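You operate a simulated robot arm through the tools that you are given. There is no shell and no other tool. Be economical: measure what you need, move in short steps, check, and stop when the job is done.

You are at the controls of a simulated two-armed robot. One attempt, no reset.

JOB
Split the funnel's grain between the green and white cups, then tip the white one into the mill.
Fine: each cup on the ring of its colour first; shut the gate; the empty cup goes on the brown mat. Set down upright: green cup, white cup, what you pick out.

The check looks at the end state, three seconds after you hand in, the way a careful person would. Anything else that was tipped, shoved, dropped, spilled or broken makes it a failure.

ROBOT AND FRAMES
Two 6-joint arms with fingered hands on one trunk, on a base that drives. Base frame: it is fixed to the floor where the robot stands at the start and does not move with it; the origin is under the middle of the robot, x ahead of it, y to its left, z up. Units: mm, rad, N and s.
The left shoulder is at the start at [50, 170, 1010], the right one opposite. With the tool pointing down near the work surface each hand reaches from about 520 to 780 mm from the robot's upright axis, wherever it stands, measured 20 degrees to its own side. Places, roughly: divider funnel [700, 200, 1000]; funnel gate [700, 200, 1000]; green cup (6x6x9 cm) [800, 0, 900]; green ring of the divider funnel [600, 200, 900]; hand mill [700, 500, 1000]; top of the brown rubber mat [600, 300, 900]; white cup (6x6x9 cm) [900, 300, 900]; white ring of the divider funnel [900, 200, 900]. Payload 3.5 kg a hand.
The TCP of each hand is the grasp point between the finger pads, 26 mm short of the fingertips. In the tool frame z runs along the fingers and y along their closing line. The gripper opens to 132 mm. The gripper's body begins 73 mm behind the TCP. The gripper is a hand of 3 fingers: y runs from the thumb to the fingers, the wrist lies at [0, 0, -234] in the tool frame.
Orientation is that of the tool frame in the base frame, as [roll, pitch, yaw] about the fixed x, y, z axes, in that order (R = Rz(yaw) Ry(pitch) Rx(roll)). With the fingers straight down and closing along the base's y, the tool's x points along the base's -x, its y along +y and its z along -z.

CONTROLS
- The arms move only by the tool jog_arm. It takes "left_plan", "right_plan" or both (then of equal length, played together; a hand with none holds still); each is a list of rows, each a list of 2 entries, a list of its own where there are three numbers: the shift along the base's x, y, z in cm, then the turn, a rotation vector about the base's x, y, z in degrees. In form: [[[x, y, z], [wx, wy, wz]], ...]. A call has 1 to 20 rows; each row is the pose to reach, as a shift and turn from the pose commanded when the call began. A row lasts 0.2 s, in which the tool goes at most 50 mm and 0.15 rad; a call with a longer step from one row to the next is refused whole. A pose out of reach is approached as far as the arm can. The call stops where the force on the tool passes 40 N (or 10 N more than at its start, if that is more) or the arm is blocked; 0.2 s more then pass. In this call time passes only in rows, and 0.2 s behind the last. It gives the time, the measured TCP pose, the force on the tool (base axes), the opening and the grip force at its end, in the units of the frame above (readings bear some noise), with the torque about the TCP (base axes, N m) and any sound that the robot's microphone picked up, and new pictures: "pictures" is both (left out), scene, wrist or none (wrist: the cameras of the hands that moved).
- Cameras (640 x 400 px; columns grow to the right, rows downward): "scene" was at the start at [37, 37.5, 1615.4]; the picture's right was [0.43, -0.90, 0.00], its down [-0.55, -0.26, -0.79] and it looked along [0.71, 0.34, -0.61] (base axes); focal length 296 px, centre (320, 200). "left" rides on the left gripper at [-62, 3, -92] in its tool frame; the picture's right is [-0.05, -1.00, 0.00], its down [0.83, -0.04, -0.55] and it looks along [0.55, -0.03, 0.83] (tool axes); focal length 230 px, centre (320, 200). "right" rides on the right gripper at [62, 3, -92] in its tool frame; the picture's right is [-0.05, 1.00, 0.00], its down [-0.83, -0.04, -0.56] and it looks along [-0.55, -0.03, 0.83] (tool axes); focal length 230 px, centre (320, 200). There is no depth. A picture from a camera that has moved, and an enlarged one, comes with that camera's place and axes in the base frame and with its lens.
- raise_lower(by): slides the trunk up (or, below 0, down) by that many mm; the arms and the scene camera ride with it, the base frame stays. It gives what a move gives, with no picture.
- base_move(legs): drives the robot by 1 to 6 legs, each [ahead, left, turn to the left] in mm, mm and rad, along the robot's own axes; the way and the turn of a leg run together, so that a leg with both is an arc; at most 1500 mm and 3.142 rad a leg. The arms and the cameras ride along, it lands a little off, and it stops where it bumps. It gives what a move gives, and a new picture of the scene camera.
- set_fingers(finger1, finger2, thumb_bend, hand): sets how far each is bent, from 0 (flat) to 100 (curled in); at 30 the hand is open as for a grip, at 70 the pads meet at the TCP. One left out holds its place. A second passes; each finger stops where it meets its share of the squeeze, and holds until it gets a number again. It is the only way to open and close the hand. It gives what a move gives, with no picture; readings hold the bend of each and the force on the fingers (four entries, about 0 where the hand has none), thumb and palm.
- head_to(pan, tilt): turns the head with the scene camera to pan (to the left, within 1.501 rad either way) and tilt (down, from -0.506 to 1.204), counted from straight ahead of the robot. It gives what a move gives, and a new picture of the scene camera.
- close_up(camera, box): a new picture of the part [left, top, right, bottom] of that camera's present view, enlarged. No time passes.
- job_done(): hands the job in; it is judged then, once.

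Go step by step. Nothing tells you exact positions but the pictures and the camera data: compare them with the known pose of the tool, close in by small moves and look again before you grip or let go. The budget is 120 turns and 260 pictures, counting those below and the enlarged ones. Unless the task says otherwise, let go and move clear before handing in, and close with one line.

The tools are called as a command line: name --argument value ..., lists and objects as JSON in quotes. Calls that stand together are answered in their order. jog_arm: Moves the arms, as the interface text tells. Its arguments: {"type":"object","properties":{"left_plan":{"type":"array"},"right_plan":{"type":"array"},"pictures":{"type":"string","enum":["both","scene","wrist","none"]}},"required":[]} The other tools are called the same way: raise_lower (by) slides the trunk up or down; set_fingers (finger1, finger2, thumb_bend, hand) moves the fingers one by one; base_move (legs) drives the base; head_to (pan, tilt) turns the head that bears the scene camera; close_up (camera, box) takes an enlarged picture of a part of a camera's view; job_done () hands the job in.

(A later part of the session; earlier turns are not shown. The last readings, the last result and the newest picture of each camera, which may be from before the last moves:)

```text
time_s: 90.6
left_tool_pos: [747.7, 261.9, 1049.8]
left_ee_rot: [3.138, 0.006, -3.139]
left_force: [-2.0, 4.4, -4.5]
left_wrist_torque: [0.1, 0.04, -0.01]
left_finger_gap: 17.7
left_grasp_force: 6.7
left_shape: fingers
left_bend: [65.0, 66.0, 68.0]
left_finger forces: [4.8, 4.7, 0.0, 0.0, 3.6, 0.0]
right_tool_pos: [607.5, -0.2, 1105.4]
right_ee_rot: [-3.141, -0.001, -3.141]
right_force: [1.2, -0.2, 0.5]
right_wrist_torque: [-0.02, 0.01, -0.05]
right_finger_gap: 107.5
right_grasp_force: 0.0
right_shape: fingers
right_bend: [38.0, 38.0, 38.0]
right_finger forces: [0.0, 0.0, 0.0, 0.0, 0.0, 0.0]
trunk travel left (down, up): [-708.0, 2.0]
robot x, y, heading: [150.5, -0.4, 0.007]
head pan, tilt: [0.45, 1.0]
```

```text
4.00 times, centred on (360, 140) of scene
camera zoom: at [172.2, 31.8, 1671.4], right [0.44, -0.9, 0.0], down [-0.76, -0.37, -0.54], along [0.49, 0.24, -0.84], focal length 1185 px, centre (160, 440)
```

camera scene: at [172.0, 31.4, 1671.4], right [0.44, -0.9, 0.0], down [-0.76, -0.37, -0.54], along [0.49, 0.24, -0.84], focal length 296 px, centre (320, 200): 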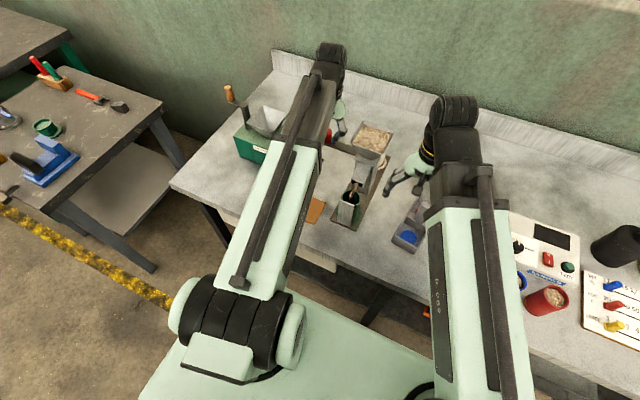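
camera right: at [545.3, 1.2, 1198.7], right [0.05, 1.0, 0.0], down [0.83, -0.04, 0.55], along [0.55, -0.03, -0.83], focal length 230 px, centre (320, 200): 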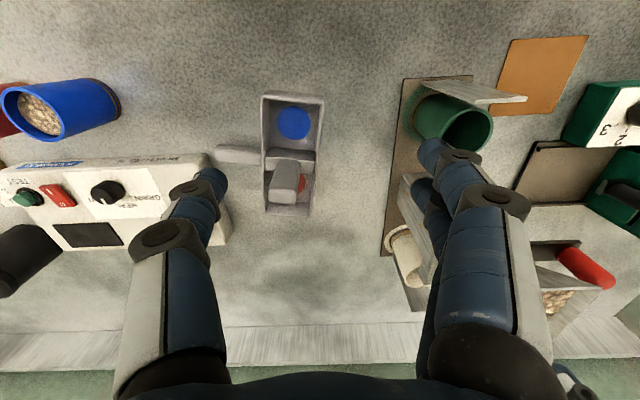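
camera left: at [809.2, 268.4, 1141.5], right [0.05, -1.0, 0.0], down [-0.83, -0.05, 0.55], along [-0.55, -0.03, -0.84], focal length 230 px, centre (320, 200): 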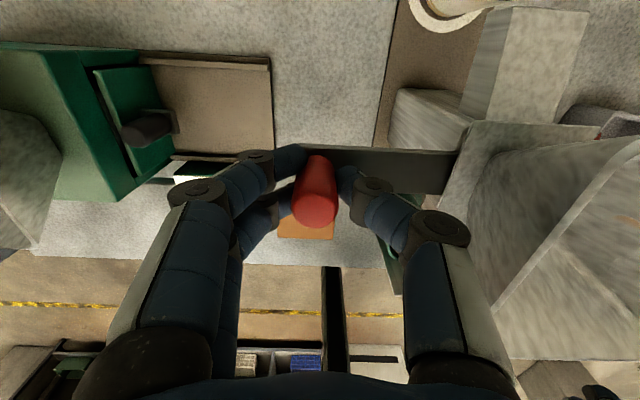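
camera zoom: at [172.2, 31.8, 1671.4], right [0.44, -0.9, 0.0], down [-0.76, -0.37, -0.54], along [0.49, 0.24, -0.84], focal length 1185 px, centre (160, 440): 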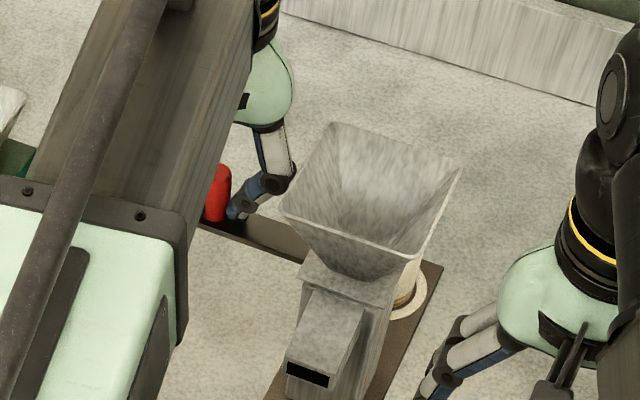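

The slide is shut (back at its first position, stop felt). Release, rise, and look at the mill with the head.

set_fingers --hand "left" --finger1 45 --finger2 45 --thumb_bend 45

jog_arm --left_plan '[[[0, 0.3, 3], [0, 0, 0]], [[0, 0.3, 6], [0, 0, 0]], [[0.5, 1, 8], [0, 0, 0]], [[4, 2.5, 8], [0, 0, 0]], [[8, 4, 8], [0, 0, 0]], [[12, 4, 8], [0, 0, 0]]]' --pictures "wrist"

head_to --pan 0.75 --tilt 0.8

```text
time_s: 91.6
left_tool_pos: [748.2, 261.3, 1048.1]
left_ee_rot: [3.138, 0.008, -3.14]
left_force: [0.8, 0.2, 2.5]
left_wrist_torque: [-0.16, 0.0, 0.06]
left_finger_gap: 84.2
left_grasp_force: 0.8
left_shape: fingers
left_bend: [45.0, 45.0, 45.0]
left_finger forces: [0.0, 0.1, 0.1, 0.0, 2.5, 0.0]
right_tool_pos: [607.1, 0.4, 1106.9]
right_ee_rot: [-3.141, -0.004, 3.14]
right_force: [-0.6, 0.3, 0.1]
right_wrist_torque: [-0.04, 0.01, -0.02]
right_finger_gap: 107.7
right_grasp_force: 0.0
right_shape: fingers
right_bend: [38.0, 38.0, 38.0]
right_finger forces: [0.0, 0.1, 0.1, 0.1, 0.0, 0.0]
trunk travel left (down, up): [-708.0, 2.0]
robot x, y, heading: [153.2, -3.0, 0.003]
head pan, tilt: [0.45, 1.0]
```

```text
time_s: 93.0
left_tool_pos: [869.5, 301.9, 1128.1]
left_ee_rot: [3.14, 0.006, -3.139]
left_force: [0.5, -0.4, 0.6]
left_wrist_torque: [0.0, -0.03, -0.01]
left_finger_gap: 84.0
left_grasp_force: 0.1
left_shape: fingers
left_bend: [45.0, 45.0, 45.0]
left_finger forces: [0.0, 0.0, 0.0, 0.0, 0.0, 0.1]
right_tool_pos: [607.5, -0.6, 1104.6]
right_ee_rot: [3.141, -0.004, -3.141]
right_force: [0.2, 0.5, -0.8]
right_wrist_torque: [-0.02, 0.04, -0.01]
right_finger_gap: 107.9
right_grasp_force: 0.1
right_shape: fingers
right_bend: [38.0, 38.0, 38.0]
right_finger forces: [0.0, 0.0, 0.0, 0.0, 0.1, 0.0]
trunk travel left (down, up): [-708.0, 2.0]
robot x, y, heading: [151.9, 4.5, 0.0]
head pan, tilt: [0.45, 1.0]
camera left: at [930.4, 305.2, 1221.3], right [0.05, -1.0, 0.0], down [-0.83, -0.05, 0.55], along [-0.55, -0.03, -0.83], focal length 230 px, centre (320, 200)
```

left: 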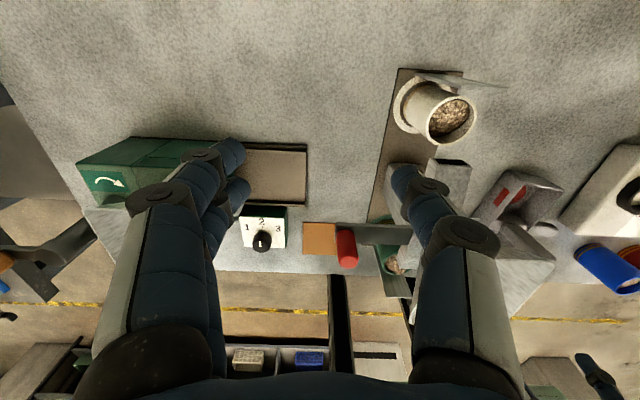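

```text
time_s: 93.8
left_tool_pos: [868.2, 301.3, 1128.9]
left_ee_rot: [3.141, 0.006, -3.139]
left_force: [0.3, 0.9, 0.5]
left_wrist_torque: [0.02, 0.05, 0.0]
left_finger_gap: 84.0
left_grasp_force: 0.0
left_shape: fingers
left_bend: [45.0, 45.0, 45.0]
left_finger forces: [0.0, 0.0, 0.0, 0.0, 0.1, 0.0]
right_tool_pos: [607.1, 0.8, 1105.8]
right_ee_rot: [3.14, -0.002, 3.141]
right_force: [-0.2, -0.2, 1.1]
right_wrist_torque: [0.0, 0.02, -0.02]
right_finger_gap: 108.2
right_grasp_force: 0.1
right_shape: fingers
right_bend: [38.0, 38.0, 38.0]
right_finger forces: [0.0, 0.0, 0.0, 0.0, 0.0, 0.1]
trunk travel left (down, up): [-708.0, 2.0]
robot x, y, heading: [149.4, 0.7, 0.002]
head pan, tilt: [0.75, 0.799]
camera scene: at [168.5, 55.5, 1686.6], right [0.68, -0.73, 0.0], down [-0.52, -0.49, -0.7], along [0.51, 0.48, -0.72], focal length 296 px, centre (320, 200)
```

scene: 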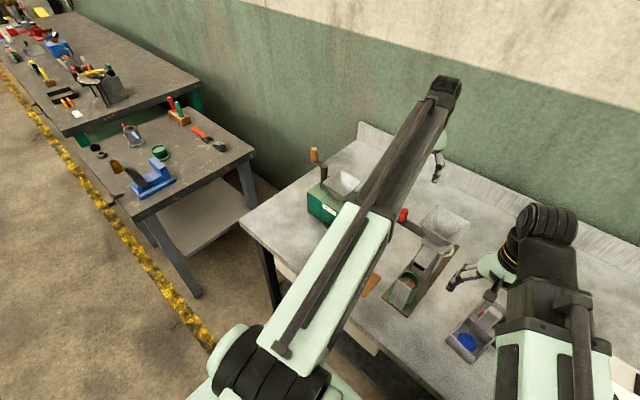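

Check the cups' content and the mill hopper in close-up.

close_up --camera "left" --box '[370, 60, 510, 160]'

close_up --camera "scene" --box '[300, 130, 400, 230]'

close_up --camera "scene" --box '[370, 200, 480, 320]'

```text
4.00 times, centred on (440, 110) of left
camera zoom: at [929.2, 305.0, 1221.7], right [0.05, -1.0, 0.0], down [-0.83, -0.05, 0.55], along [-0.55, -0.03, -0.83], focal length 920 px, centre (-160, 560)
```

zoom: 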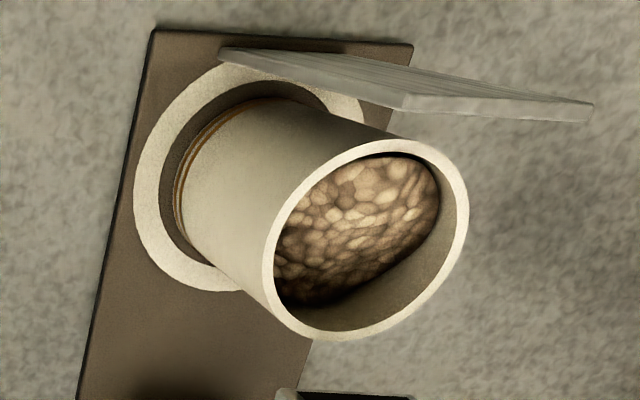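

```text
4.00 times, centred on (350, 180) of scene
camera zoom: at [168.5, 55.5, 1686.6], right [0.68, -0.73, 0.0], down [-0.52, -0.49, -0.7], along [0.51, 0.48, -0.72], focal length 1185 px, centre (200, 280)
```

zoom: 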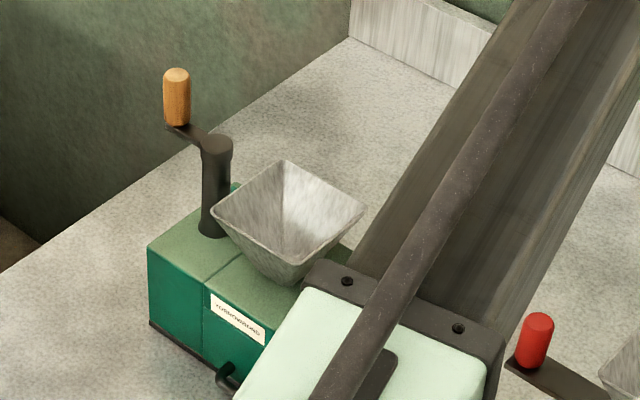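

```text
3.33 times, centred on (425, 260) of scene
camera zoom: at [168.5, 55.5, 1686.6], right [0.68, -0.73, 0.0], down [-0.52, -0.49, -0.7], along [0.51, 0.48, -0.72], focal length 987 px, centre (-30, 0)
```

zoom: 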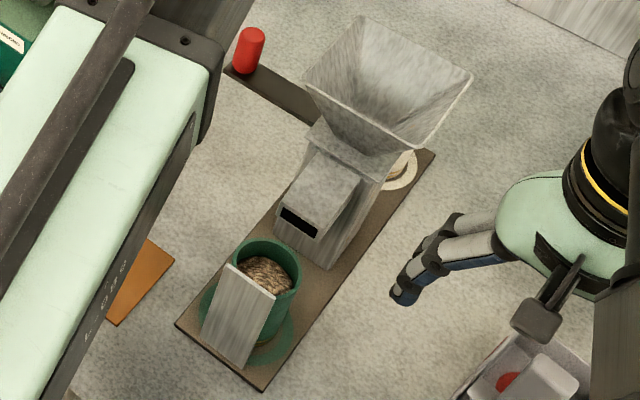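

Both cups look clean and the mill hopper is empty. Its mouth triangulates to about x 661–741, y 425–506, z≈1071. I can't pour from a top grip, so I'll carry the white cup from its ring to the mat, regrip it from the side, pour, and return it to the mat. First, grip it on the ring.

set_fingers --hand "left" --finger1 38 --finger2 38 --thumb_bend 38

jog_arm --left_plan '[[[0.1, -4, 0], [0, 0, 0]], [[0.1, -8, 0], [0, 0, 0]], [[0.1, -12, 0], [0, 0, 0]], [[0.1, -15.1, -1], [0, 0, 0]], [[0.1, -15.1, -5], [0, 0, 0]], [[0.1, -15.1, -9], [0, 0, 0]]]' --pictures "wrist"

```text
time_s: 94.8
left_tool_pos: [868.5, 301.4, 1128.8]
left_ee_rot: [3.14, 0.006, -3.141]
left_force: [0.4, -0.3, -0.3]
left_wrist_torque: [0.03, -0.02, 0.0]
left_finger_gap: 107.4
left_grasp_force: 0.0
left_shape: fingers
left_bend: [38.0, 38.0, 38.0]
left_finger forces: [0.1, 0.0, 0.0, 0.0, 0.1, 0.0]
right_tool_pos: [606.6, -1.0, 1104.6]
right_ee_rot: [-3.142, -0.001, 3.142]
right_force: [0.2, -0.2, 0.8]
right_wrist_torque: [0.0, -0.03, -0.02]
right_finger_gap: 107.9
right_grasp_force: 0.1
right_shape: fingers
right_bend: [38.0, 38.0, 38.0]
right_finger forces: [0.1, 0.0, 0.0, 0.0, 0.0, 0.0]
trunk travel left (down, up): [-708.0, 2.0]
robot x, y, heading: [147.3, -1.1, 0.004]
head pan, tilt: [0.75, 0.799]
```

```text
time_s: 96.2
left_tool_pos: [869.0, 150.1, 1039.1]
left_ee_rot: [3.14, 0.005, -3.139]
left_force: [-0.6, 0.1, 0.2]
left_wrist_torque: [0.0, -0.01, 0.0]
left_finger_gap: 107.8
left_grasp_force: 0.1
left_shape: fingers
left_bend: [38.0, 38.0, 38.0]
left_finger forces: [0.1, 0.1, 0.0, 0.0, 0.0, 0.0]
right_tool_pos: [606.1, 0.0, 1106.1]
right_ee_rot: [-3.141, -0.001, -3.139]
right_force: [0.1, 0.2, 0.3]
right_wrist_torque: [-0.01, -0.02, 0.0]
right_finger_gap: 107.7
right_grasp_force: 0.0
right_shape: fingers
right_bend: [38.0, 38.0, 38.0]
right_finger forces: [0.0, 0.0, 0.1, 0.0, 0.0, 0.1]
trunk travel left (down, up): [-708.0, 2.0]
robot x, y, heading: [149.9, -0.1, 0.006]
head pan, tilt: [0.75, 0.799]
camera left: at [930.7, 154.2, 1131.8], right [0.05, -1.0, 0.0], down [-0.83, -0.05, 0.55], along [-0.55, -0.03, -0.83], focal length 230 px, centre (320, 200)
```

left: 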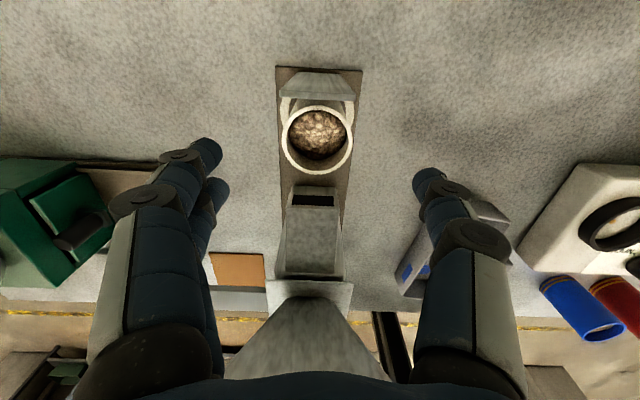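

Well centred. Lower and grip.

jog_arm --left_plan '[[[0.2, 0.1, -4], [0, 0, 0]], [[0.2, 0.1, -8], [0, 0, 0]], [[0.2, 0.1, -10.3], [0, 0, 0]]]' --pictures "none"

set_fingers --hand "left" --finger1 70 --finger2 70 --thumb_bend 70

jog_arm --left_plan '[[[0, 0, 0.5], [0, 0, 0]], [[0, 0, 0.9], [0, 0, 0]], [[0, 1.5, 0.9], [0, 0, 0]], [[0, 3, 0.9], [0, 0, 0]], [[0, 4.5, 0.9], [0, 0, 0]], [[0, 6, 0.9], [0, 0, 0]]]' --pictures "wrist"

```text
time_s: 97.0
left_tool_pos: [871.8, 153.4, 935.3]
left_ee_rot: [3.14, 0.006, -3.14]
left_force: [1.0, -0.3, 0.5]
left_wrist_torque: [-0.02, -0.01, -0.01]
left_finger_gap: 107.7
left_grasp_force: 0.0
left_shape: fingers
left_bend: [38.0, 38.0, 38.0]
left_finger forces: [0.1, 0.0, 0.0, 0.0, 0.0, 0.0]
right_tool_pos: [606.0, 0.3, 1104.3]
right_ee_rot: [3.141, -0.002, 3.14]
right_force: [0.3, -0.8, 0.4]
right_wrist_torque: [-0.01, 0.01, -0.03]
right_finger_gap: 107.5
right_grasp_force: 0.0
right_shape: fingers
right_bend: [38.0, 38.0, 38.0]
right_finger forces: [0.1, 0.0, 0.0, 0.0, 0.0, 0.1]
trunk travel left (down, up): [-708.0, 2.0]
robot x, y, heading: [150.7, 2.4, 0.003]
head pan, tilt: [0.75, 0.799]
```

```text
time_s: 98.0
left_tool_pos: [872.4, 153.4, 935.4]
left_ee_rot: [3.14, 0.004, -3.14]
left_force: [0.0, 0.5, 0.4]
left_wrist_torque: [-0.03, -0.01, 0.01]
left_finger_gap: 48.1
left_grasp_force: 19.5
left_shape: fingers
left_bend: [57.0, 55.0, 61.0]
left_finger forces: [9.3, 10.3, 0.0, 0.0, 19.4, 0.0]
right_tool_pos: [605.5, 1.1, 1106.0]
right_ee_rot: [3.14, -0.003, -3.141]
right_force: [-0.5, -0.4, 1.1]
right_wrist_torque: [-0.01, 0.03, 0.0]
right_finger_gap: 107.7
right_grasp_force: 0.1
right_shape: fingers
right_bend: [38.0, 38.0, 38.0]
right_finger forces: [0.0, 0.1, 0.1, 0.0, 0.0, 0.0]
trunk travel left (down, up): [-708.0, 2.0]
robot x, y, heading: [154.9, 0.8, 0.002]
head pan, tilt: [0.75, 0.799]
```

```text
time_s: 99.4
left_tool_pos: [872.8, 211.9, 944.9]
left_ee_rot: [3.14, 0.005, -3.14]
left_force: [-1.1, -0.1, -1.4]
left_wrist_torque: [-0.02, 0.0, 0.01]
left_finger_gap: 48.5
left_grasp_force: 19.3
left_shape: fingers
left_bend: [57.0, 55.0, 61.0]
left_finger forces: [9.5, 10.4, 0.1, 0.0, 19.5, 0.0]
right_tool_pos: [605.9, 0.9, 1106.6]
right_ee_rot: [-3.141, -0.001, 3.141]
right_force: [0.0, -1.4, -0.1]
right_wrist_torque: [0.02, -0.01, 0.0]
right_finger_gap: 107.8
right_grasp_force: 0.0
right_shape: fingers
right_bend: [38.0, 38.0, 38.0]
right_finger forces: [0.1, 0.0, 0.0, 0.1, 0.0, 0.0]
trunk travel left (down, up): [-708.0, 2.0]
robot x, y, heading: [152.3, -0.5, 0.004]
head pan, tilt: [0.75, 0.799]
camera left: at [932.7, 215.9, 1037.9], right [0.05, -1.0, 0.0], down [-0.83, -0.05, 0.55], along [-0.55, -0.03, -0.84], focal length 230 px, centre (320, 200)
```

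left: 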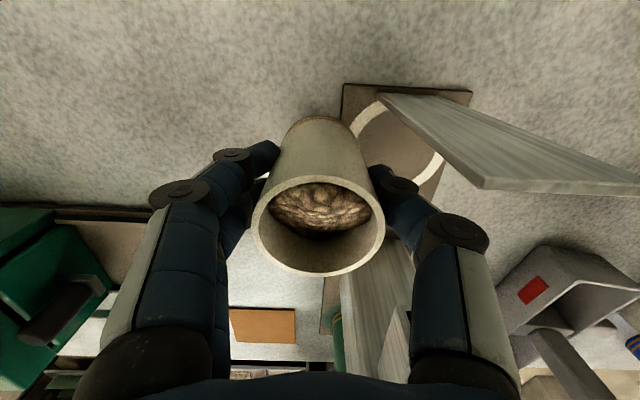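

Clear of the plate. Carry it around the knob and over to above the mat.

jog_arm --left_plan '[[[0, 3, 0.5], [0, 0, 0]], [[0, 6, 2], [0, 0, 0]], [[0, 9, 4.5], [0, 0, 0]], [[0, 11, 8], [0, 0, 0]], [[0, 12.5, 11], [0, 0, 0]], [[-2, 12.5, 13.5], [0, 0, 0]], [[-5, 12.5, 14], [0, 0, 0]], [[-8.5, 12.5, 14], [0, 0, 0]], [[-12, 12.5, 14], [0, 0, 0]], [[-15.5, 12, 14], [0, 0, 0]], [[-19, 10.5, 14], [0, 0, 0]], [[-22.5, 9, 13], [0, 0, 0]], [[-25.5, 8, 12], [0, 0, 0]], [[-27.7, 7.4, 11], [0, 0, 0]]]'

```text
time_s: 102.4
left_tool_pos: [603.8, 287.7, 1058.5]
left_ee_rot: [3.14, 0.006, -3.139]
left_force: [0.2, 0.5, -1.9]
left_wrist_torque: [-0.02, 0.0, 0.0]
left_finger_gap: 48.0
left_grasp_force: 19.6
left_shape: fingers
left_bend: [57.0, 55.0, 61.0]
left_finger forces: [9.4, 10.5, 0.1, 0.1, 19.2, 0.1]
left hand out of reach, approached as far as the arm can: row 14
right_tool_pos: [606.1, -0.0, 1105.7]
right_ee_rot: [3.141, -0.002, -3.14]
right_force: [-0.8, 0.5, -0.2]
right_wrist_torque: [0.03, -0.01, 0.04]
right_finger_gap: 107.9
right_grasp_force: 0.0
right_shape: fingers
right_bend: [38.0, 38.0, 38.0]
right_finger forces: [0.0, 0.0, 0.1, 0.0, 0.0, 0.0]
trunk travel left (down, up): [-708.0, 2.0]
robot x, y, heading: [144.8, -1.5, -0.001]
head pan, tilt: [0.75, 0.799]
camera scene: at [168.5, 55.7, 1686.6], right [0.68, -0.73, 0.0], down [-0.52, -0.49, -0.7], along [0.51, 0.48, -0.72], focal length 296 px, centre (320, 200)
camera left: at [663.6, 291.3, 1150.9], right [0.05, -1.0, 0.0], down [-0.83, -0.05, 0.55], along [-0.55, -0.03, -0.83], focal length 230 px, centre (320, 200)
```

scene: 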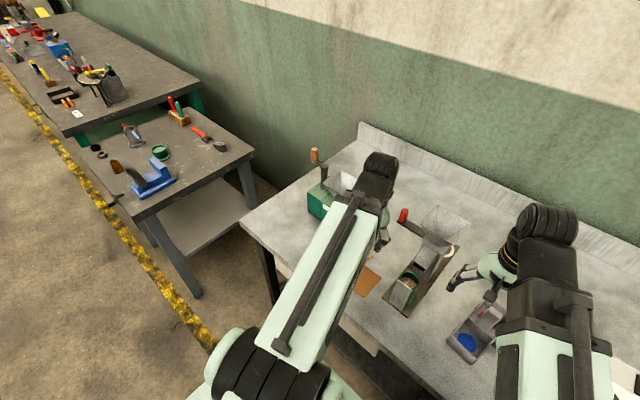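
left: 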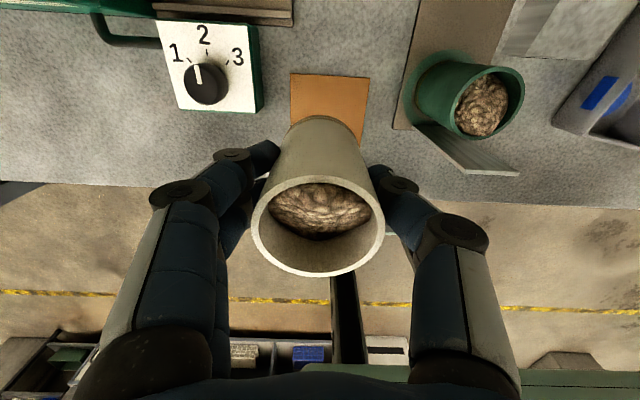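

The cup is above the mat (mat centre ≈(593,281)), near the arm's inner reach limit. I'll set it down on the mat here.

jog_arm --left_plan '[[[-0.2, -0.6, -3], [0, 0, 0]], [[-0.4, -0.8, -6], [0, 0, 0]], [[-0.6, -0.8, -9], [0, 0, 0]], [[-0.8, -0.8, -11], [0, 0, 0]]]' --pictures "wrist"

close_up --camera "right" --box '[360, 0, 600, 150]'

```text
time_s: 103.4
left_tool_pos: [606.6, 282.9, 945.6]
left_ee_rot: [3.139, 0.002, -3.14]
left_force: [0.1, -0.7, -1.7]
left_wrist_torque: [0.0, 0.06, 0.03]
left_finger_gap: 48.3
left_grasp_force: 19.4
left_shape: fingers
left_bend: [57.0, 55.0, 61.0]
left_finger forces: [9.5, 10.5, 0.0, 0.1, 19.2, 0.0]
left hand out of reach, approached as far as the arm can: row 1, 2, 3, 4
right_tool_pos: [606.8, 0.2, 1105.1]
right_ee_rot: [-3.141, -0.002, 3.141]
right_force: [-0.2, 0.3, -0.1]
right_wrist_torque: [0.01, -0.04, 0.03]
right_finger_gap: 108.0
right_grasp_force: 0.0
right_shape: fingers
right_bend: [38.0, 38.0, 38.0]
right_finger forces: [0.0, 0.1, 0.0, 0.1, 0.1, 0.0]
trunk travel left (down, up): [-708.0, 2.0]
robot x, y, heading: [150.3, -1.4, 0.002]
head pan, tilt: [0.75, 0.799]
camera left: at [668.3, 287.0, 1038.6], right [0.05, -1.0, 0.0], down [-0.83, -0.05, 0.55], along [-0.55, -0.03, -0.83], focal length 230 px, centre (320, 200)
```

left: 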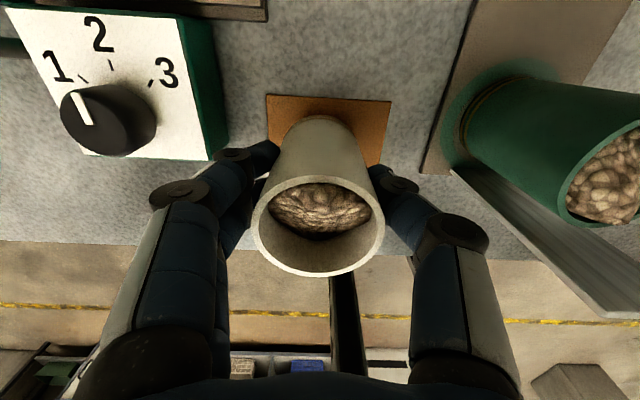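

```text
2.67 times, centred on (480, 75) of right
camera zoom: at [545.5, 2.2, 1198.7], right [0.05, 1.0, 0.0], down [0.83, -0.04, 0.55], along [0.55, -0.03, -0.83], focal length 614 px, centre (-107, 533)
```

zoom: 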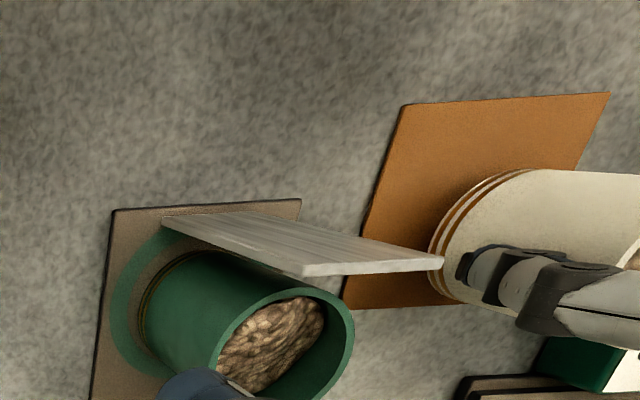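

The cup would stand inside the mat. Lower to contact and release.

jog_arm --left_plan '[[[0, -0.2, -0.6], [0, 0, 0]], [[0, -0.2, -1.0], [0, 0, 0]], [[0, -0.2, -1.15], [0, 0, 0]]]' --pictures "none"

close_up --camera "right" --box '[440, 20, 600, 120]'

```text
time_s: 104.2
left_tool_pos: [607.4, 281.0, 934.7]
left_ee_rot: [3.139, 0.005, -3.139]
left_force: [-0.1, -0.6, -1.7]
left_wrist_torque: [0.02, 0.02, -0.04]
left_finger_gap: 48.2
left_grasp_force: 19.5
left_shape: fingers
left_bend: [57.0, 55.0, 61.0]
left_finger forces: [9.4, 10.5, 0.0, 0.0, 19.3, 0.1]
right_tool_pos: [605.7, 0.8, 1106.3]
right_ee_rot: [3.141, -0.001, -3.14]
right_force: [0.2, -0.3, 0.7]
right_wrist_torque: [-0.02, -0.01, -0.01]
right_finger_gap: 107.6
right_grasp_force: 0.0
right_shape: fingers
right_bend: [38.0, 38.0, 38.0]
right_finger forces: [0.0, 0.0, 0.0, 0.0, 0.0, 0.0]
trunk travel left (down, up): [-708.0, 2.0]
robot x, y, heading: [145.0, 1.6, -0.001]
head pan, tilt: [0.75, 0.799]
```

```text
4.00 times, centred on (520, 70) of right
camera zoom: at [545.5, 2.1, 1198.6], right [0.05, 1.0, 0.0], down [0.83, -0.04, 0.55], along [0.55, -0.03, -0.83], focal length 920 px, centre (-480, 720)
```

zoom: 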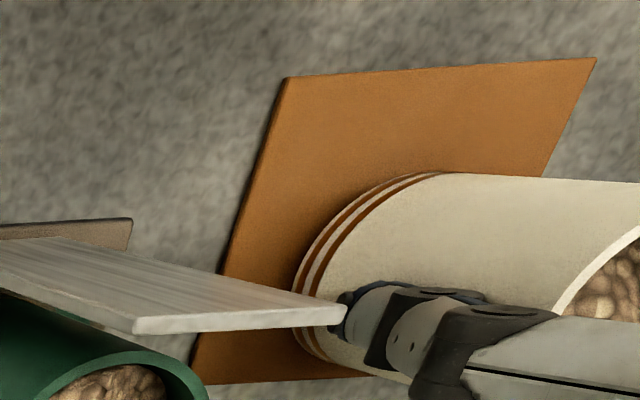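

jog_arm --left_plan '[[[0, 0, -0.12], [0, 0, 0]], [[0, 0, -0.24], [0, 0, 0]]]' --pictures "none"

```text
time_s: 104.8
left_tool_pos: [607.8, 281.8, 932.2]
left_ee_rot: [3.141, 0.005, -3.14]
left_force: [-1.6, 0.7, -1.4]
left_wrist_torque: [0.0, -0.01, 0.01]
left_finger_gap: 48.2
left_grasp_force: 19.8
left_shape: fingers
left_bend: [57.0, 55.0, 61.0]
left_finger forces: [9.5, 10.5, 0.0, 0.0, 19.3, 0.0]
right_tool_pos: [605.8, -0.1, 1105.8]
right_ee_rot: [3.142, -0.001, 3.142]
right_force: [-0.7, -0.3, -0.4]
right_wrist_torque: [-0.03, 0.03, -0.01]
right_finger_gap: 107.6
right_grasp_force: 0.1
right_shape: fingers
right_bend: [38.0, 38.0, 38.0]
right_finger forces: [0.0, 0.0, 0.0, 0.0, 0.0, 0.0]
trunk travel left (down, up): [-708.0, 2.0]
robot x, y, heading: [148.7, 2.0, -0.003]
head pan, tilt: [0.75, 0.799]
```

jog_arm --left_plan '[[[0, 0, -0.12], [0, 0, 0]], [[0, 0, -0.2], [0, 0, 0]]]' --pictures "none"

```text
time_s: 105.4
left_tool_pos: [606.7, 281.7, 930.8]
left_ee_rot: [3.139, 0.007, -3.139]
left_force: [1.3, 0.2, 1.6]
left_wrist_torque: [0.0, -0.01, -0.03]
left_finger_gap: 48.2
left_grasp_force: 20.0
left_shape: fingers
left_bend: [57.0, 55.0, 61.0]
left_finger forces: [9.7, 10.3, 0.0, 0.1, 19.6, 0.1]
right_tool_pos: [607.0, -0.2, 1106.2]
right_ee_rot: [-3.141, -0.002, 3.141]
right_force: [-1.1, -0.7, -0.1]
right_wrist_torque: [0.02, -0.01, -0.03]
right_finger_gap: 107.9
right_grasp_force: 0.1
right_shape: fingers
right_bend: [38.0, 38.0, 38.0]
right_finger forces: [0.0, 0.1, 0.1, 0.1, 0.1, 0.0]
trunk travel left (down, up): [-708.0, 2.0]
robot x, y, heading: [149.2, 4.3, 0.003]
head pan, tilt: [0.75, 0.799]
```

Light contact. Release in two steps, rise, then drive back and turn left for the side grip.

set_fingers --hand "left" --finger1 52 --finger2 50 --thumb_bend 56

set_fingers --hand "left" --finger1 38 --finger2 38 --thumb_bend 38

jog_arm --left_plan '[[[0, 0, 2], [0, 0, 0]], [[0, 0, 5], [0, 0, 0]], [[0.5, 0, 9], [0, 0, 0]], [[1, 0, 13], [0, 0, 0]], [[2, 0, 16], [0, 0, 0]]]' --pictures "wrist"

base_move --legs '[[-155, 0, 0], [0, 0, 0.6]]'

```text
time_s: 106.4
left_tool_pos: [606.6, 281.0, 930.9]
left_ee_rot: [3.139, 0.006, -3.139]
left_force: [0.3, -1.0, 0.8]
left_wrist_torque: [-0.07, -0.02, 0.01]
left_finger_gap: 55.1
left_grasp_force: 1.0
left_shape: fingers
left_bend: [52.0, 50.0, 56.0]
left_finger forces: [0.0, 0.0, 0.1, 0.1, 0.9, 0.1]
right_tool_pos: [606.1, -0.2, 1106.5]
right_ee_rot: [3.141, -0.002, 3.141]
right_force: [0.1, -0.4, -0.5]
right_wrist_torque: [0.02, 0.0, 0.02]
right_finger_gap: 107.8
right_grasp_force: 0.0
right_shape: fingers
right_bend: [38.0, 38.0, 38.0]
right_finger forces: [0.1, 0.0, 0.0, 0.0, 0.0, 0.0]
trunk travel left (down, up): [-708.0, 2.0]
robot x, y, heading: [150.6, -4.0, -0.001]
head pan, tilt: [0.75, 0.799]
```

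```text
time_s: 107.4
left_tool_pos: [606.9, 281.7, 931.2]
left_ee_rot: [3.139, 0.005, -3.139]
left_force: [-0.2, 0.1, 0.1]
left_wrist_torque: [-0.01, -0.01, -0.01]
left_finger_gap: 107.7
left_grasp_force: 0.1
left_shape: fingers
left_bend: [38.0, 38.0, 38.0]
left_finger forces: [0.0, 0.0, 0.0, 0.1, 0.1, 0.0]
right_tool_pos: [605.8, 0.7, 1105.7]
right_ee_rot: [3.14, -0.003, 3.14]
right_force: [-0.7, -0.8, -0.6]
right_wrist_torque: [-0.02, -0.02, 0.0]
right_finger_gap: 107.6
right_grasp_force: 0.0
right_shape: fingers
right_bend: [38.0, 38.0, 38.0]
right_finger forces: [0.1, 0.0, 0.1, 0.0, 0.1, 0.0]
trunk travel left (down, up): [-708.0, 2.0]
robot x, y, heading: [148.3, 1.1, 0.002]
head pan, tilt: [0.75, 0.799]
```

```text
time_s: 108.6
left_tool_pos: [627.2, 281.1, 1091.7]
left_ee_rot: [3.14, 0.005, -3.14]
left_force: [-0.4, 0.4, -0.1]
left_wrist_torque: [-0.05, 0.02, 0.0]
left_finger_gap: 107.8
left_grasp_force: 0.0
left_shape: fingers
left_bend: [38.0, 38.0, 38.0]
left_finger forces: [0.1, 0.0, 0.0, 0.1, 0.1, 0.0]
left hand out of reach, approached as far as the arm can: row 2
right_tool_pos: [606.4, -0.7, 1105.9]
right_ee_rot: [-3.141, -0.002, -3.141]
right_force: [0.0, -0.2, 0.0]
right_wrist_torque: [-0.04, 0.02, 0.02]
right_finger_gap: 107.9
right_grasp_force: 0.1
right_shape: fingers
right_bend: [38.0, 38.0, 38.0]
right_finger forces: [0.0, 0.1, 0.0, 0.0, 0.0, 0.1]
trunk travel left (down, up): [-708.0, 2.0]
robot x, y, heading: [156.0, 0.9, 0.005]
head pan, tilt: [0.75, 0.799]
camera left: at [687.7, 285.6, 1185.0], right [0.05, -1.0, 0.0], down [-0.83, -0.05, 0.55], along [-0.55, -0.03, -0.83], focal length 230 px, centre (320, 200)
```

left: 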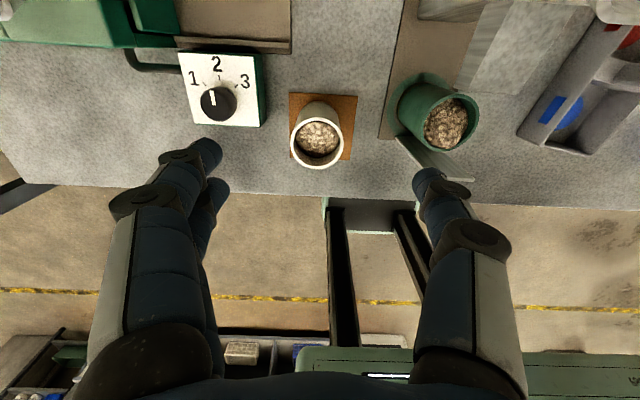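

```text
time_s: 111.7
left_tool_pos: [224.7, 504.4, 1090.5]
left_ee_rot: [3.14, 0.006, -2.531]
left_force: [-1.2, -0.4, -0.1]
left_wrist_torque: [-0.03, -0.01, -0.01]
left_finger_gap: 107.7
left_grasp_force: 0.2
left_shape: fingers
left_bend: [38.0, 38.0, 38.0]
left_finger forces: [0.0, 0.0, 0.1, 0.1, 0.1, 0.0]
right_tool_pos: [370.0, 261.7, 1106.1]
right_ee_rot: [3.14, -0.002, -2.531]
right_force: [1.0, -0.1, -0.6]
right_wrist_torque: [0.01, -0.02, 0.02]
right_finger_gap: 107.7
right_grasp_force: 0.1
right_shape: fingers
right_bend: [38.0, 38.0, 38.0]
right_finger forces: [0.1, 0.0, 0.0, 0.0, 0.1, 0.1]
trunk travel left (down, up): [-708.0, 2.0]
robot x, y, heading: [-0.5, -0.3, 0.611]
head pan, tilt: [0.75, 0.799]
camera scene: at [-21.2, 56.2, 1686.6], right [0.98, -0.21, 0.0], down [-0.15, -0.7, -0.7], along [0.14, 0.68, -0.72], focal length 296 px, centre (320, 200)
```

scene: 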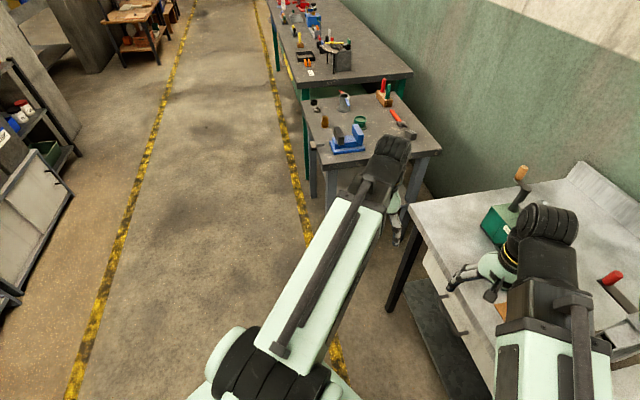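

The cup stands on the mat. The right hand now sits in the left arm's way, so I move it off to the right first.

jog_arm --right_plan '[[[2, -3, 0.5], [0, 0, 0]], [[4.5, -7, 1], [0, 0, 0]], [[7, -11, 1.5], [0, 0, 0]], [[9.5, -15, 2], [0, 0, 0]], [[12, -19, 2], [0, 0, 0]], [[14.5, -23, 2], [0, 0, 0]], [[17, -27, 2], [0, 0, 0]], [[19.5, -31, 2], [0, 0, 0]], [[22, -35, 2], [0, 0, 0]], [[24.5, -38, 2], [0, 0, 0]]]' --pictures "none"

jog_arm --left_plan '[[[3, -1, 0.5], [0, 0, 0]], [[7, -3, 1], [0, 0, 0]], [[11, -5, 1.5], [0, 0, 0]], [[15, -7, 2], [0, 0, 0]], [[19, -9, 2.5], [0, 0, 0]], [[23, -11, 3], [0, 0, 0]], [[27, -13, 3.5], [0, 0, 0]], [[31, -15, 4], [0, 0, 0]], [[35, -16.5, 4], [0, 0, 0]], [[38.5, -17.5, 4], [0, 0, 0]], [[41.5, -18.5, 4], [0, 0, 0]]]'

```text
time_s: 113.9
left_tool_pos: [226.0, 502.6, 1092.4]
left_ee_rot: [3.138, 0.004, -2.531]
left_force: [0.3, 0.1, 0.5]
left_wrist_torque: [0.01, 0.01, -0.01]
left_finger_gap: 107.6
left_grasp_force: 0.0
left_shape: fingers
left_bend: [38.0, 38.0, 38.0]
left_finger forces: [0.1, 0.1, 0.1, 0.1, 0.1, 0.1]
right_tool_pos: [615.7, -119.8, 1126.2]
right_ee_rot: [3.141, -0.001, -2.533]
right_force: [0.2, 0.4, 0.5]
right_wrist_torque: [0.01, -0.01, -0.02]
right_finger_gap: 107.6
right_grasp_force: 0.0
right_shape: fingers
right_bend: [38.0, 38.0, 38.0]
right_finger forces: [0.0, 0.0, 0.0, 0.0, 0.1, 0.1]
trunk travel left (down, up): [-708.0, 2.0]
robot x, y, heading: [-3.6, -0.1, 0.612]
head pan, tilt: [0.75, 0.799]
```

```text
time_s: 116.3
left_tool_pos: [609.0, 311.0, 1124.9]
left_ee_rot: [3.139, 0.009, -2.532]
left_force: [0.3, 0.1, 0.8]
left_wrist_torque: [-0.01, 0.0, 0.0]
left_finger_gap: 107.5
left_grasp_force: 0.0
left_shape: fingers
left_bend: [38.0, 38.0, 38.0]
left_finger forces: [0.1, 0.0, 0.1, 0.0, 0.1, 0.0]
left hand out of reach, approached as far as the arm can: row 10, 11
right_tool_pos: [615.0, -120.4, 1126.0]
right_ee_rot: [3.141, -0.003, -2.532]
right_force: [-0.2, 0.8, 0.3]
right_wrist_torque: [-0.03, 0.01, -0.02]
right_finger_gap: 107.8
right_grasp_force: 0.1
right_shape: fingers
right_bend: [38.0, 38.0, 38.0]
right_finger forces: [0.1, 0.0, 0.0, 0.1, 0.0, 0.0]
trunk travel left (down, up): [-708.0, 2.0]
robot x, y, heading: [-0.8, -0.7, 0.615]
head pan, tilt: [0.75, 0.799]
camera scene: at [-21.0, 55.8, 1686.6], right [0.98, -0.21, 0.0], down [-0.15, -0.7, -0.7], along [0.14, 0.68, -0.72], focal length 296 px, centre (320, 200)
camera left: at [656.3, 349.2, 1218.0], right [0.62, -0.79, 0.0], down [-0.66, -0.52, 0.55], along [-0.43, -0.34, -0.84], focal length 230 px, centre (320, 200)
```

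scene: 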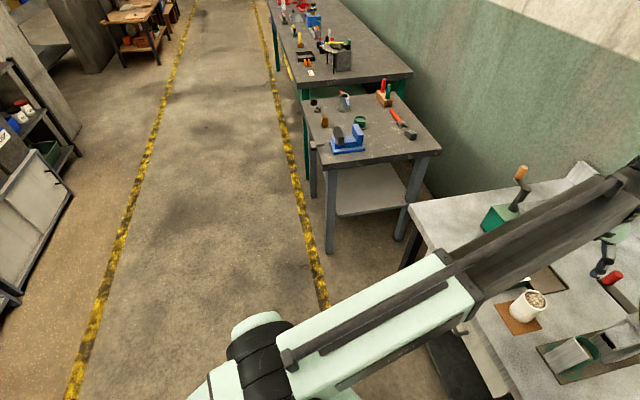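
left: 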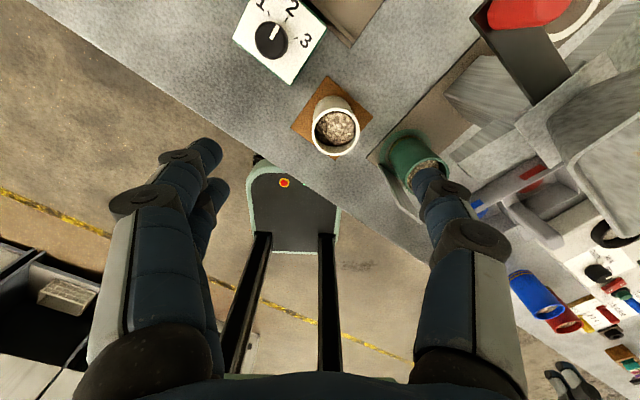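

Left hand is above the mat. Rotate it to point forward, 20° below horizontal, ending above the cup.

jog_arm --left_plan '[[[0, -0.3, 0], [4.5, -6.4, 0]], [[0, -0.6, 0], [8.9, -12.8, 0]], [[0, -1, 0], [13.4, -19.1, 0]], [[0, -1.3, 0], [17.8, -25.5, 0]], [[0, -1.6, -1], [22.3, -31.9, 0]], [[0, -2, -2], [26.7, -38.3, 0]], [[0, -2.3, -3.5], [31.2, -44.6, 0]], [[-0.2, -2.7, -5], [35.6, -51, 0]], [[-0.2, -2.7, -6.5], [40.1, -57.4, 0]]]'

```text
time_s: 118.3
left_tool_pos: [607.5, 283.6, 1059.6]
left_ee_rot: [-3.14, 1.227, -2.527]
left_force: [0.3, -0.9, 0.3]
left_wrist_torque: [0.01, 0.01, 0.02]
left_finger_gap: 107.3
left_grasp_force: 0.0
left_shape: fingers
left_bend: [38.0, 38.0, 38.0]
left_finger forces: [0.0, 0.1, 0.0, 0.0, 0.0, 0.0]
right_tool_pos: [614.3, -119.7, 1127.0]
right_ee_rot: [3.141, -0.002, -2.532]
right_force: [0.1, -0.2, -0.4]
right_wrist_torque: [0.01, 0.01, 0.03]
right_finger_gap: 108.0
right_grasp_force: 0.0
right_shape: fingers
right_bend: [38.0, 38.0, 38.0]
right_finger forces: [0.0, 0.0, 0.0, 0.0, 0.0, 0.1]
trunk travel left (down, up): [-708.0, 2.0]
robot x, y, heading: [-1.6, 1.2, 0.612]
head pan, tilt: [0.75, 0.799]
camera scene: at [-20.9, 56.1, 1686.7], right [0.98, -0.21, 0.0], down [-0.15, -0.7, -0.7], along [0.14, 0.68, -0.72], focal length 296 px, centre (320, 200)
camera left: at [549.6, 248.9, 1148.6], right [0.59, -0.81, 0.05], down [-0.63, -0.5, -0.6], along [0.51, 0.32, -0.8], focal length 230 px, centre (320, 200)
```

scene: 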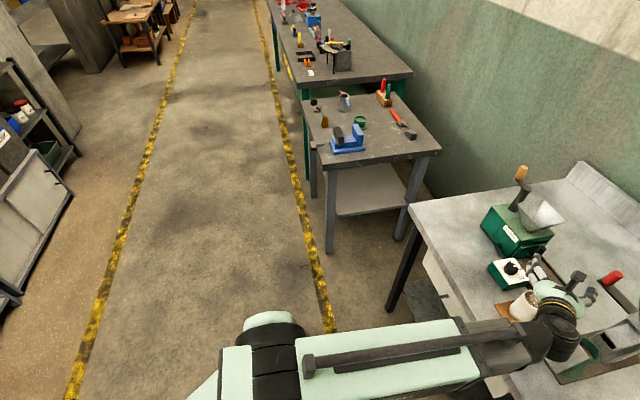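
left: 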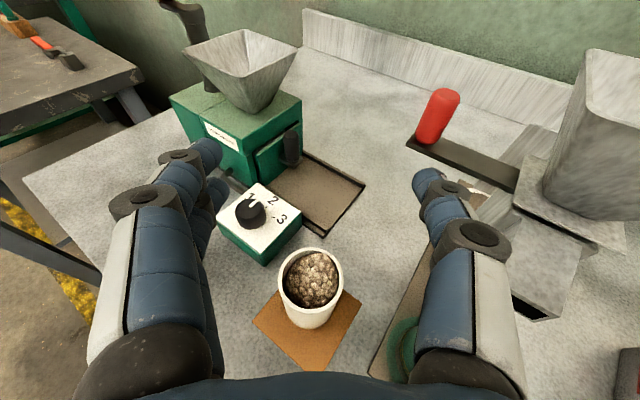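

Great view: the cup is straddled by the open fingers. Lower to grip at mid-height.

jog_arm --left_plan '[[[-0.2, -0.1, -4], [0, 0, 0]], [[-0.4, -0.1, -8], [0, 0, 0]], [[-0.4, -0.1, -11], [0, 0, 0]]]' --pictures "wrist"

```text
time_s: 119.1
left_tool_pos: [615.7, 298.9, 993.2]
left_ee_rot: [3.098, 1.173, -2.586]
left_force: [-0.1, 0.3, -0.4]
left_wrist_torque: [0.02, 0.01, -0.02]
left_finger_gap: 107.6
left_grasp_force: 0.0
left_shape: fingers
left_bend: [38.0, 38.0, 38.0]
left_finger forces: [0.0, 0.0, 0.1, 0.0, 0.0, 0.0]
left hand out of reach, approached as far as the arm can: row 1, 2, 3
right_tool_pos: [614.8, -118.7, 1125.4]
right_ee_rot: [-3.141, -0.002, -2.532]
right_force: [0.0, 0.3, -0.7]
right_wrist_torque: [0.01, 0.02, 0.0]
right_finger_gap: 107.6
right_grasp_force: 0.1
right_shape: fingers
right_bend: [38.0, 38.0, 38.0]
right_finger forces: [0.0, 0.0, 0.1, 0.0, 0.1, 0.0]
trunk travel left (down, up): [-708.0, 2.0]
robot x, y, heading: [-5.5, 2.4, 0.61]
head pan, tilt: [0.75, 0.799]
camera left: at [563.4, 266.4, 1086.7], right [0.58, -0.81, 0.03], down [-0.67, -0.5, -0.55], along [0.47, 0.3, -0.83], focal length 230 px, centre (320, 200)
```

left: 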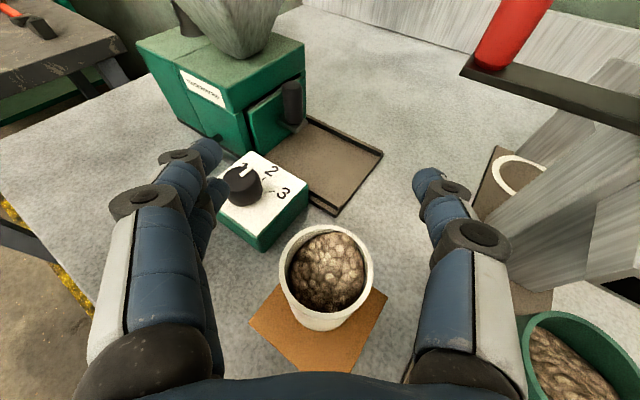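

That low the arm folds too tightly. I'll go back to the previous pose (which was fine) and lower the trunk instead, which keeps the arm's shape. The right hand goes up to compensate.

jog_arm --left_plan '[[[-0.3, -0.5, 2.2], [0.3, -1, 0.3]], [[-0.6, -1.1, 4.4], [0.7, -2, 0.7]], [[-1.0, -1.6, 6.6], [0.97, -3.1, 1.06]]]' --right_plan '[[[0, 0, 4], [0, 0, 0]], [[0, 0, 8], [0, 0, 0]], [[0, 0, 11], [0, 0, 0]]]' --pictures "none"

raise_lower --by -100

close_up --camera "left" --box '[0, 0, 640, 400]'

```text
time_s: 119.9
left_tool_pos: [605.4, 282.6, 1061.6]
left_ee_rot: [3.141, 1.231, -2.524]
left_force: [-0.3, -1.1, 0.4]
left_wrist_torque: [-0.04, 0.01, 0.0]
left_finger_gap: 107.8
left_grasp_force: 0.1
left_shape: fingers
left_bend: [38.0, 38.0, 38.0]
left_finger forces: [0.0, 0.0, 0.0, 0.1, 0.0, 0.0]
right_tool_pos: [622.8, -119.7, 1222.4]
right_ee_rot: [-3.138, 0.002, -2.533]
right_force: [0.7, 0.9, 0.6]
right_wrist_torque: [-0.03, 0.0, 0.0]
right_finger_gap: 107.9
right_grasp_force: 0.0
right_shape: fingers
right_bend: [38.0, 38.0, 38.0]
right_finger forces: [0.0, 0.0, 0.0, 0.1, 0.0, 0.1]
right hand out of reach, approached as far as the arm can: row 3
trunk travel left (down, up): [-708.0, 2.0]
robot x, y, heading: [-7.3, -4.6, 0.611]
head pan, tilt: [0.75, 0.799]
```

```text
time_s: 121.2
left_tool_pos: [605.7, 282.8, 960.8]
left_ee_rot: [3.141, 1.229, -2.524]
left_force: [-0.4, 0.4, 1.0]
left_wrist_torque: [0.01, -0.01, -0.02]
left_finger_gap: 107.6
left_grasp_force: 0.0
left_shape: fingers
left_bend: [38.0, 38.0, 38.0]
left_finger forces: [0.0, 0.0, 0.0, 0.1, 0.0, 0.0]
right_tool_pos: [622.6, -120.2, 1121.6]
right_ee_rot: [-3.137, 0.004, -2.534]
right_force: [-0.2, -0.2, -0.4]
right_wrist_torque: [-0.01, 0.03, -0.01]
right_finger_gap: 108.1
right_grasp_force: 0.1
right_shape: fingers
right_bend: [38.0, 38.0, 38.0]
right_finger forces: [0.1, 0.0, 0.1, 0.1, 0.1, 0.0]
trunk travel left (down, up): [-608.0, 102.0]
robot x, y, heading: [-1.8, -2.4, 0.61]
head pan, tilt: [0.75, 0.799]
```

```text
1.00 times, centred on (320, 200) of left
camera zoom: at [549.0, 248.0, 1049.8], right [0.59, -0.8, 0.05], down [-0.63, -0.5, -0.6], along [0.5, 0.32, -0.8], focal length 230 px, centre (320, 200)
```

zoom: 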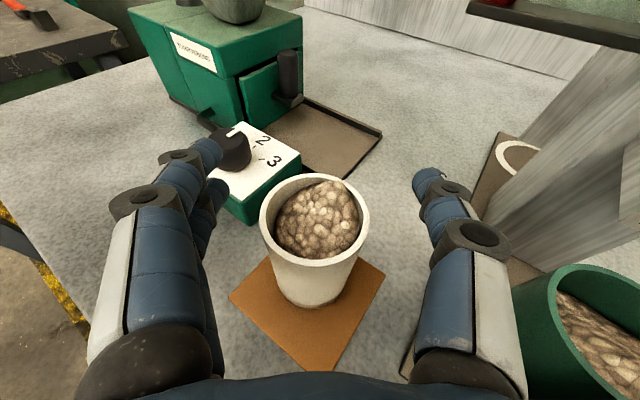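

Cup centred between the fingers. I'll narrow the opening a bit to stay clear of the knob box, then lower the trunk to grip height.

set_fingers --hand "left" --finger1 45 --finger2 45 --thumb_bend 45

raise_lower --by -25

close_up --camera "left" --box '[0, 0, 640, 400]'

```text
time_s: 122.2
left_tool_pos: [605.5, 283.0, 960.9]
left_ee_rot: [-3.142, 1.23, -2.525]
left_force: [-0.7, 0.3, 0.4]
left_wrist_torque: [0.0, 0.01, 0.01]
left_finger_gap: 85.4
left_grasp_force: 0.0
left_shape: fingers
left_bend: [45.0, 45.0, 45.0]
left_finger forces: [0.0, 0.2, 0.1, 0.0, 0.0, 0.0]
right_tool_pos: [622.6, -119.7, 1121.0]
right_ee_rot: [-3.139, 0.005, -2.534]
right_force: [0.5, -0.3, 0.1]
right_wrist_torque: [-0.02, 0.04, 0.0]
right_finger_gap: 107.8
right_grasp_force: 0.0
right_shape: fingers
right_bend: [38.0, 38.0, 38.0]
right_finger forces: [0.0, 0.0, 0.0, 0.0, 0.0, 0.1]
trunk travel left (down, up): [-608.0, 102.0]
robot x, y, heading: [0.1, -4.2, 0.612]
head pan, tilt: [0.75, 0.799]
```

```text
time_s: 122.9
left_tool_pos: [605.1, 282.9, 936.0]
left_ee_rot: [3.142, 1.231, -2.523]
left_force: [0.6, -0.4, 0.0]
left_wrist_torque: [0.01, -0.02, 0.0]
left_finger_gap: 85.5
left_grasp_force: 0.1
left_shape: fingers
left_bend: [45.0, 45.0, 45.0]
left_finger forces: [0.0, 0.1, 0.1, 0.0, 0.2, 0.0]
right_tool_pos: [622.5, -120.2, 1096.9]
right_ee_rot: [-3.137, 0.003, -2.534]
right_force: [-0.7, -0.3, 0.6]
right_wrist_torque: [0.02, 0.02, 0.02]
right_finger_gap: 108.0
right_grasp_force: 0.1
right_shape: fingers
right_bend: [38.0, 38.0, 38.0]
right_finger forces: [0.1, 0.0, 0.1, 0.0, 0.0, 0.0]
trunk travel left (down, up): [-583.0, 127.0]
robot x, y, heading: [-2.7, -3.3, 0.608]
head pan, tilt: [0.75, 0.799]
```

```text
1.00 times, centred on (320, 200) of left
camera zoom: at [549.0, 248.0, 1024.8], right [0.59, -0.8, 0.05], down [-0.63, -0.5, -0.6], along [0.5, 0.32, -0.8], focal length 230 px, centre (320, 200)
```

zoom: 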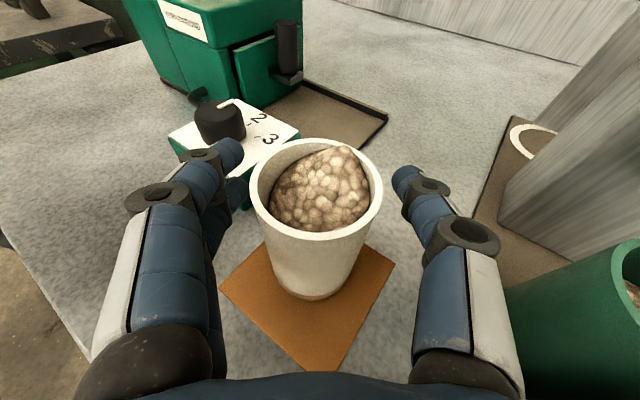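

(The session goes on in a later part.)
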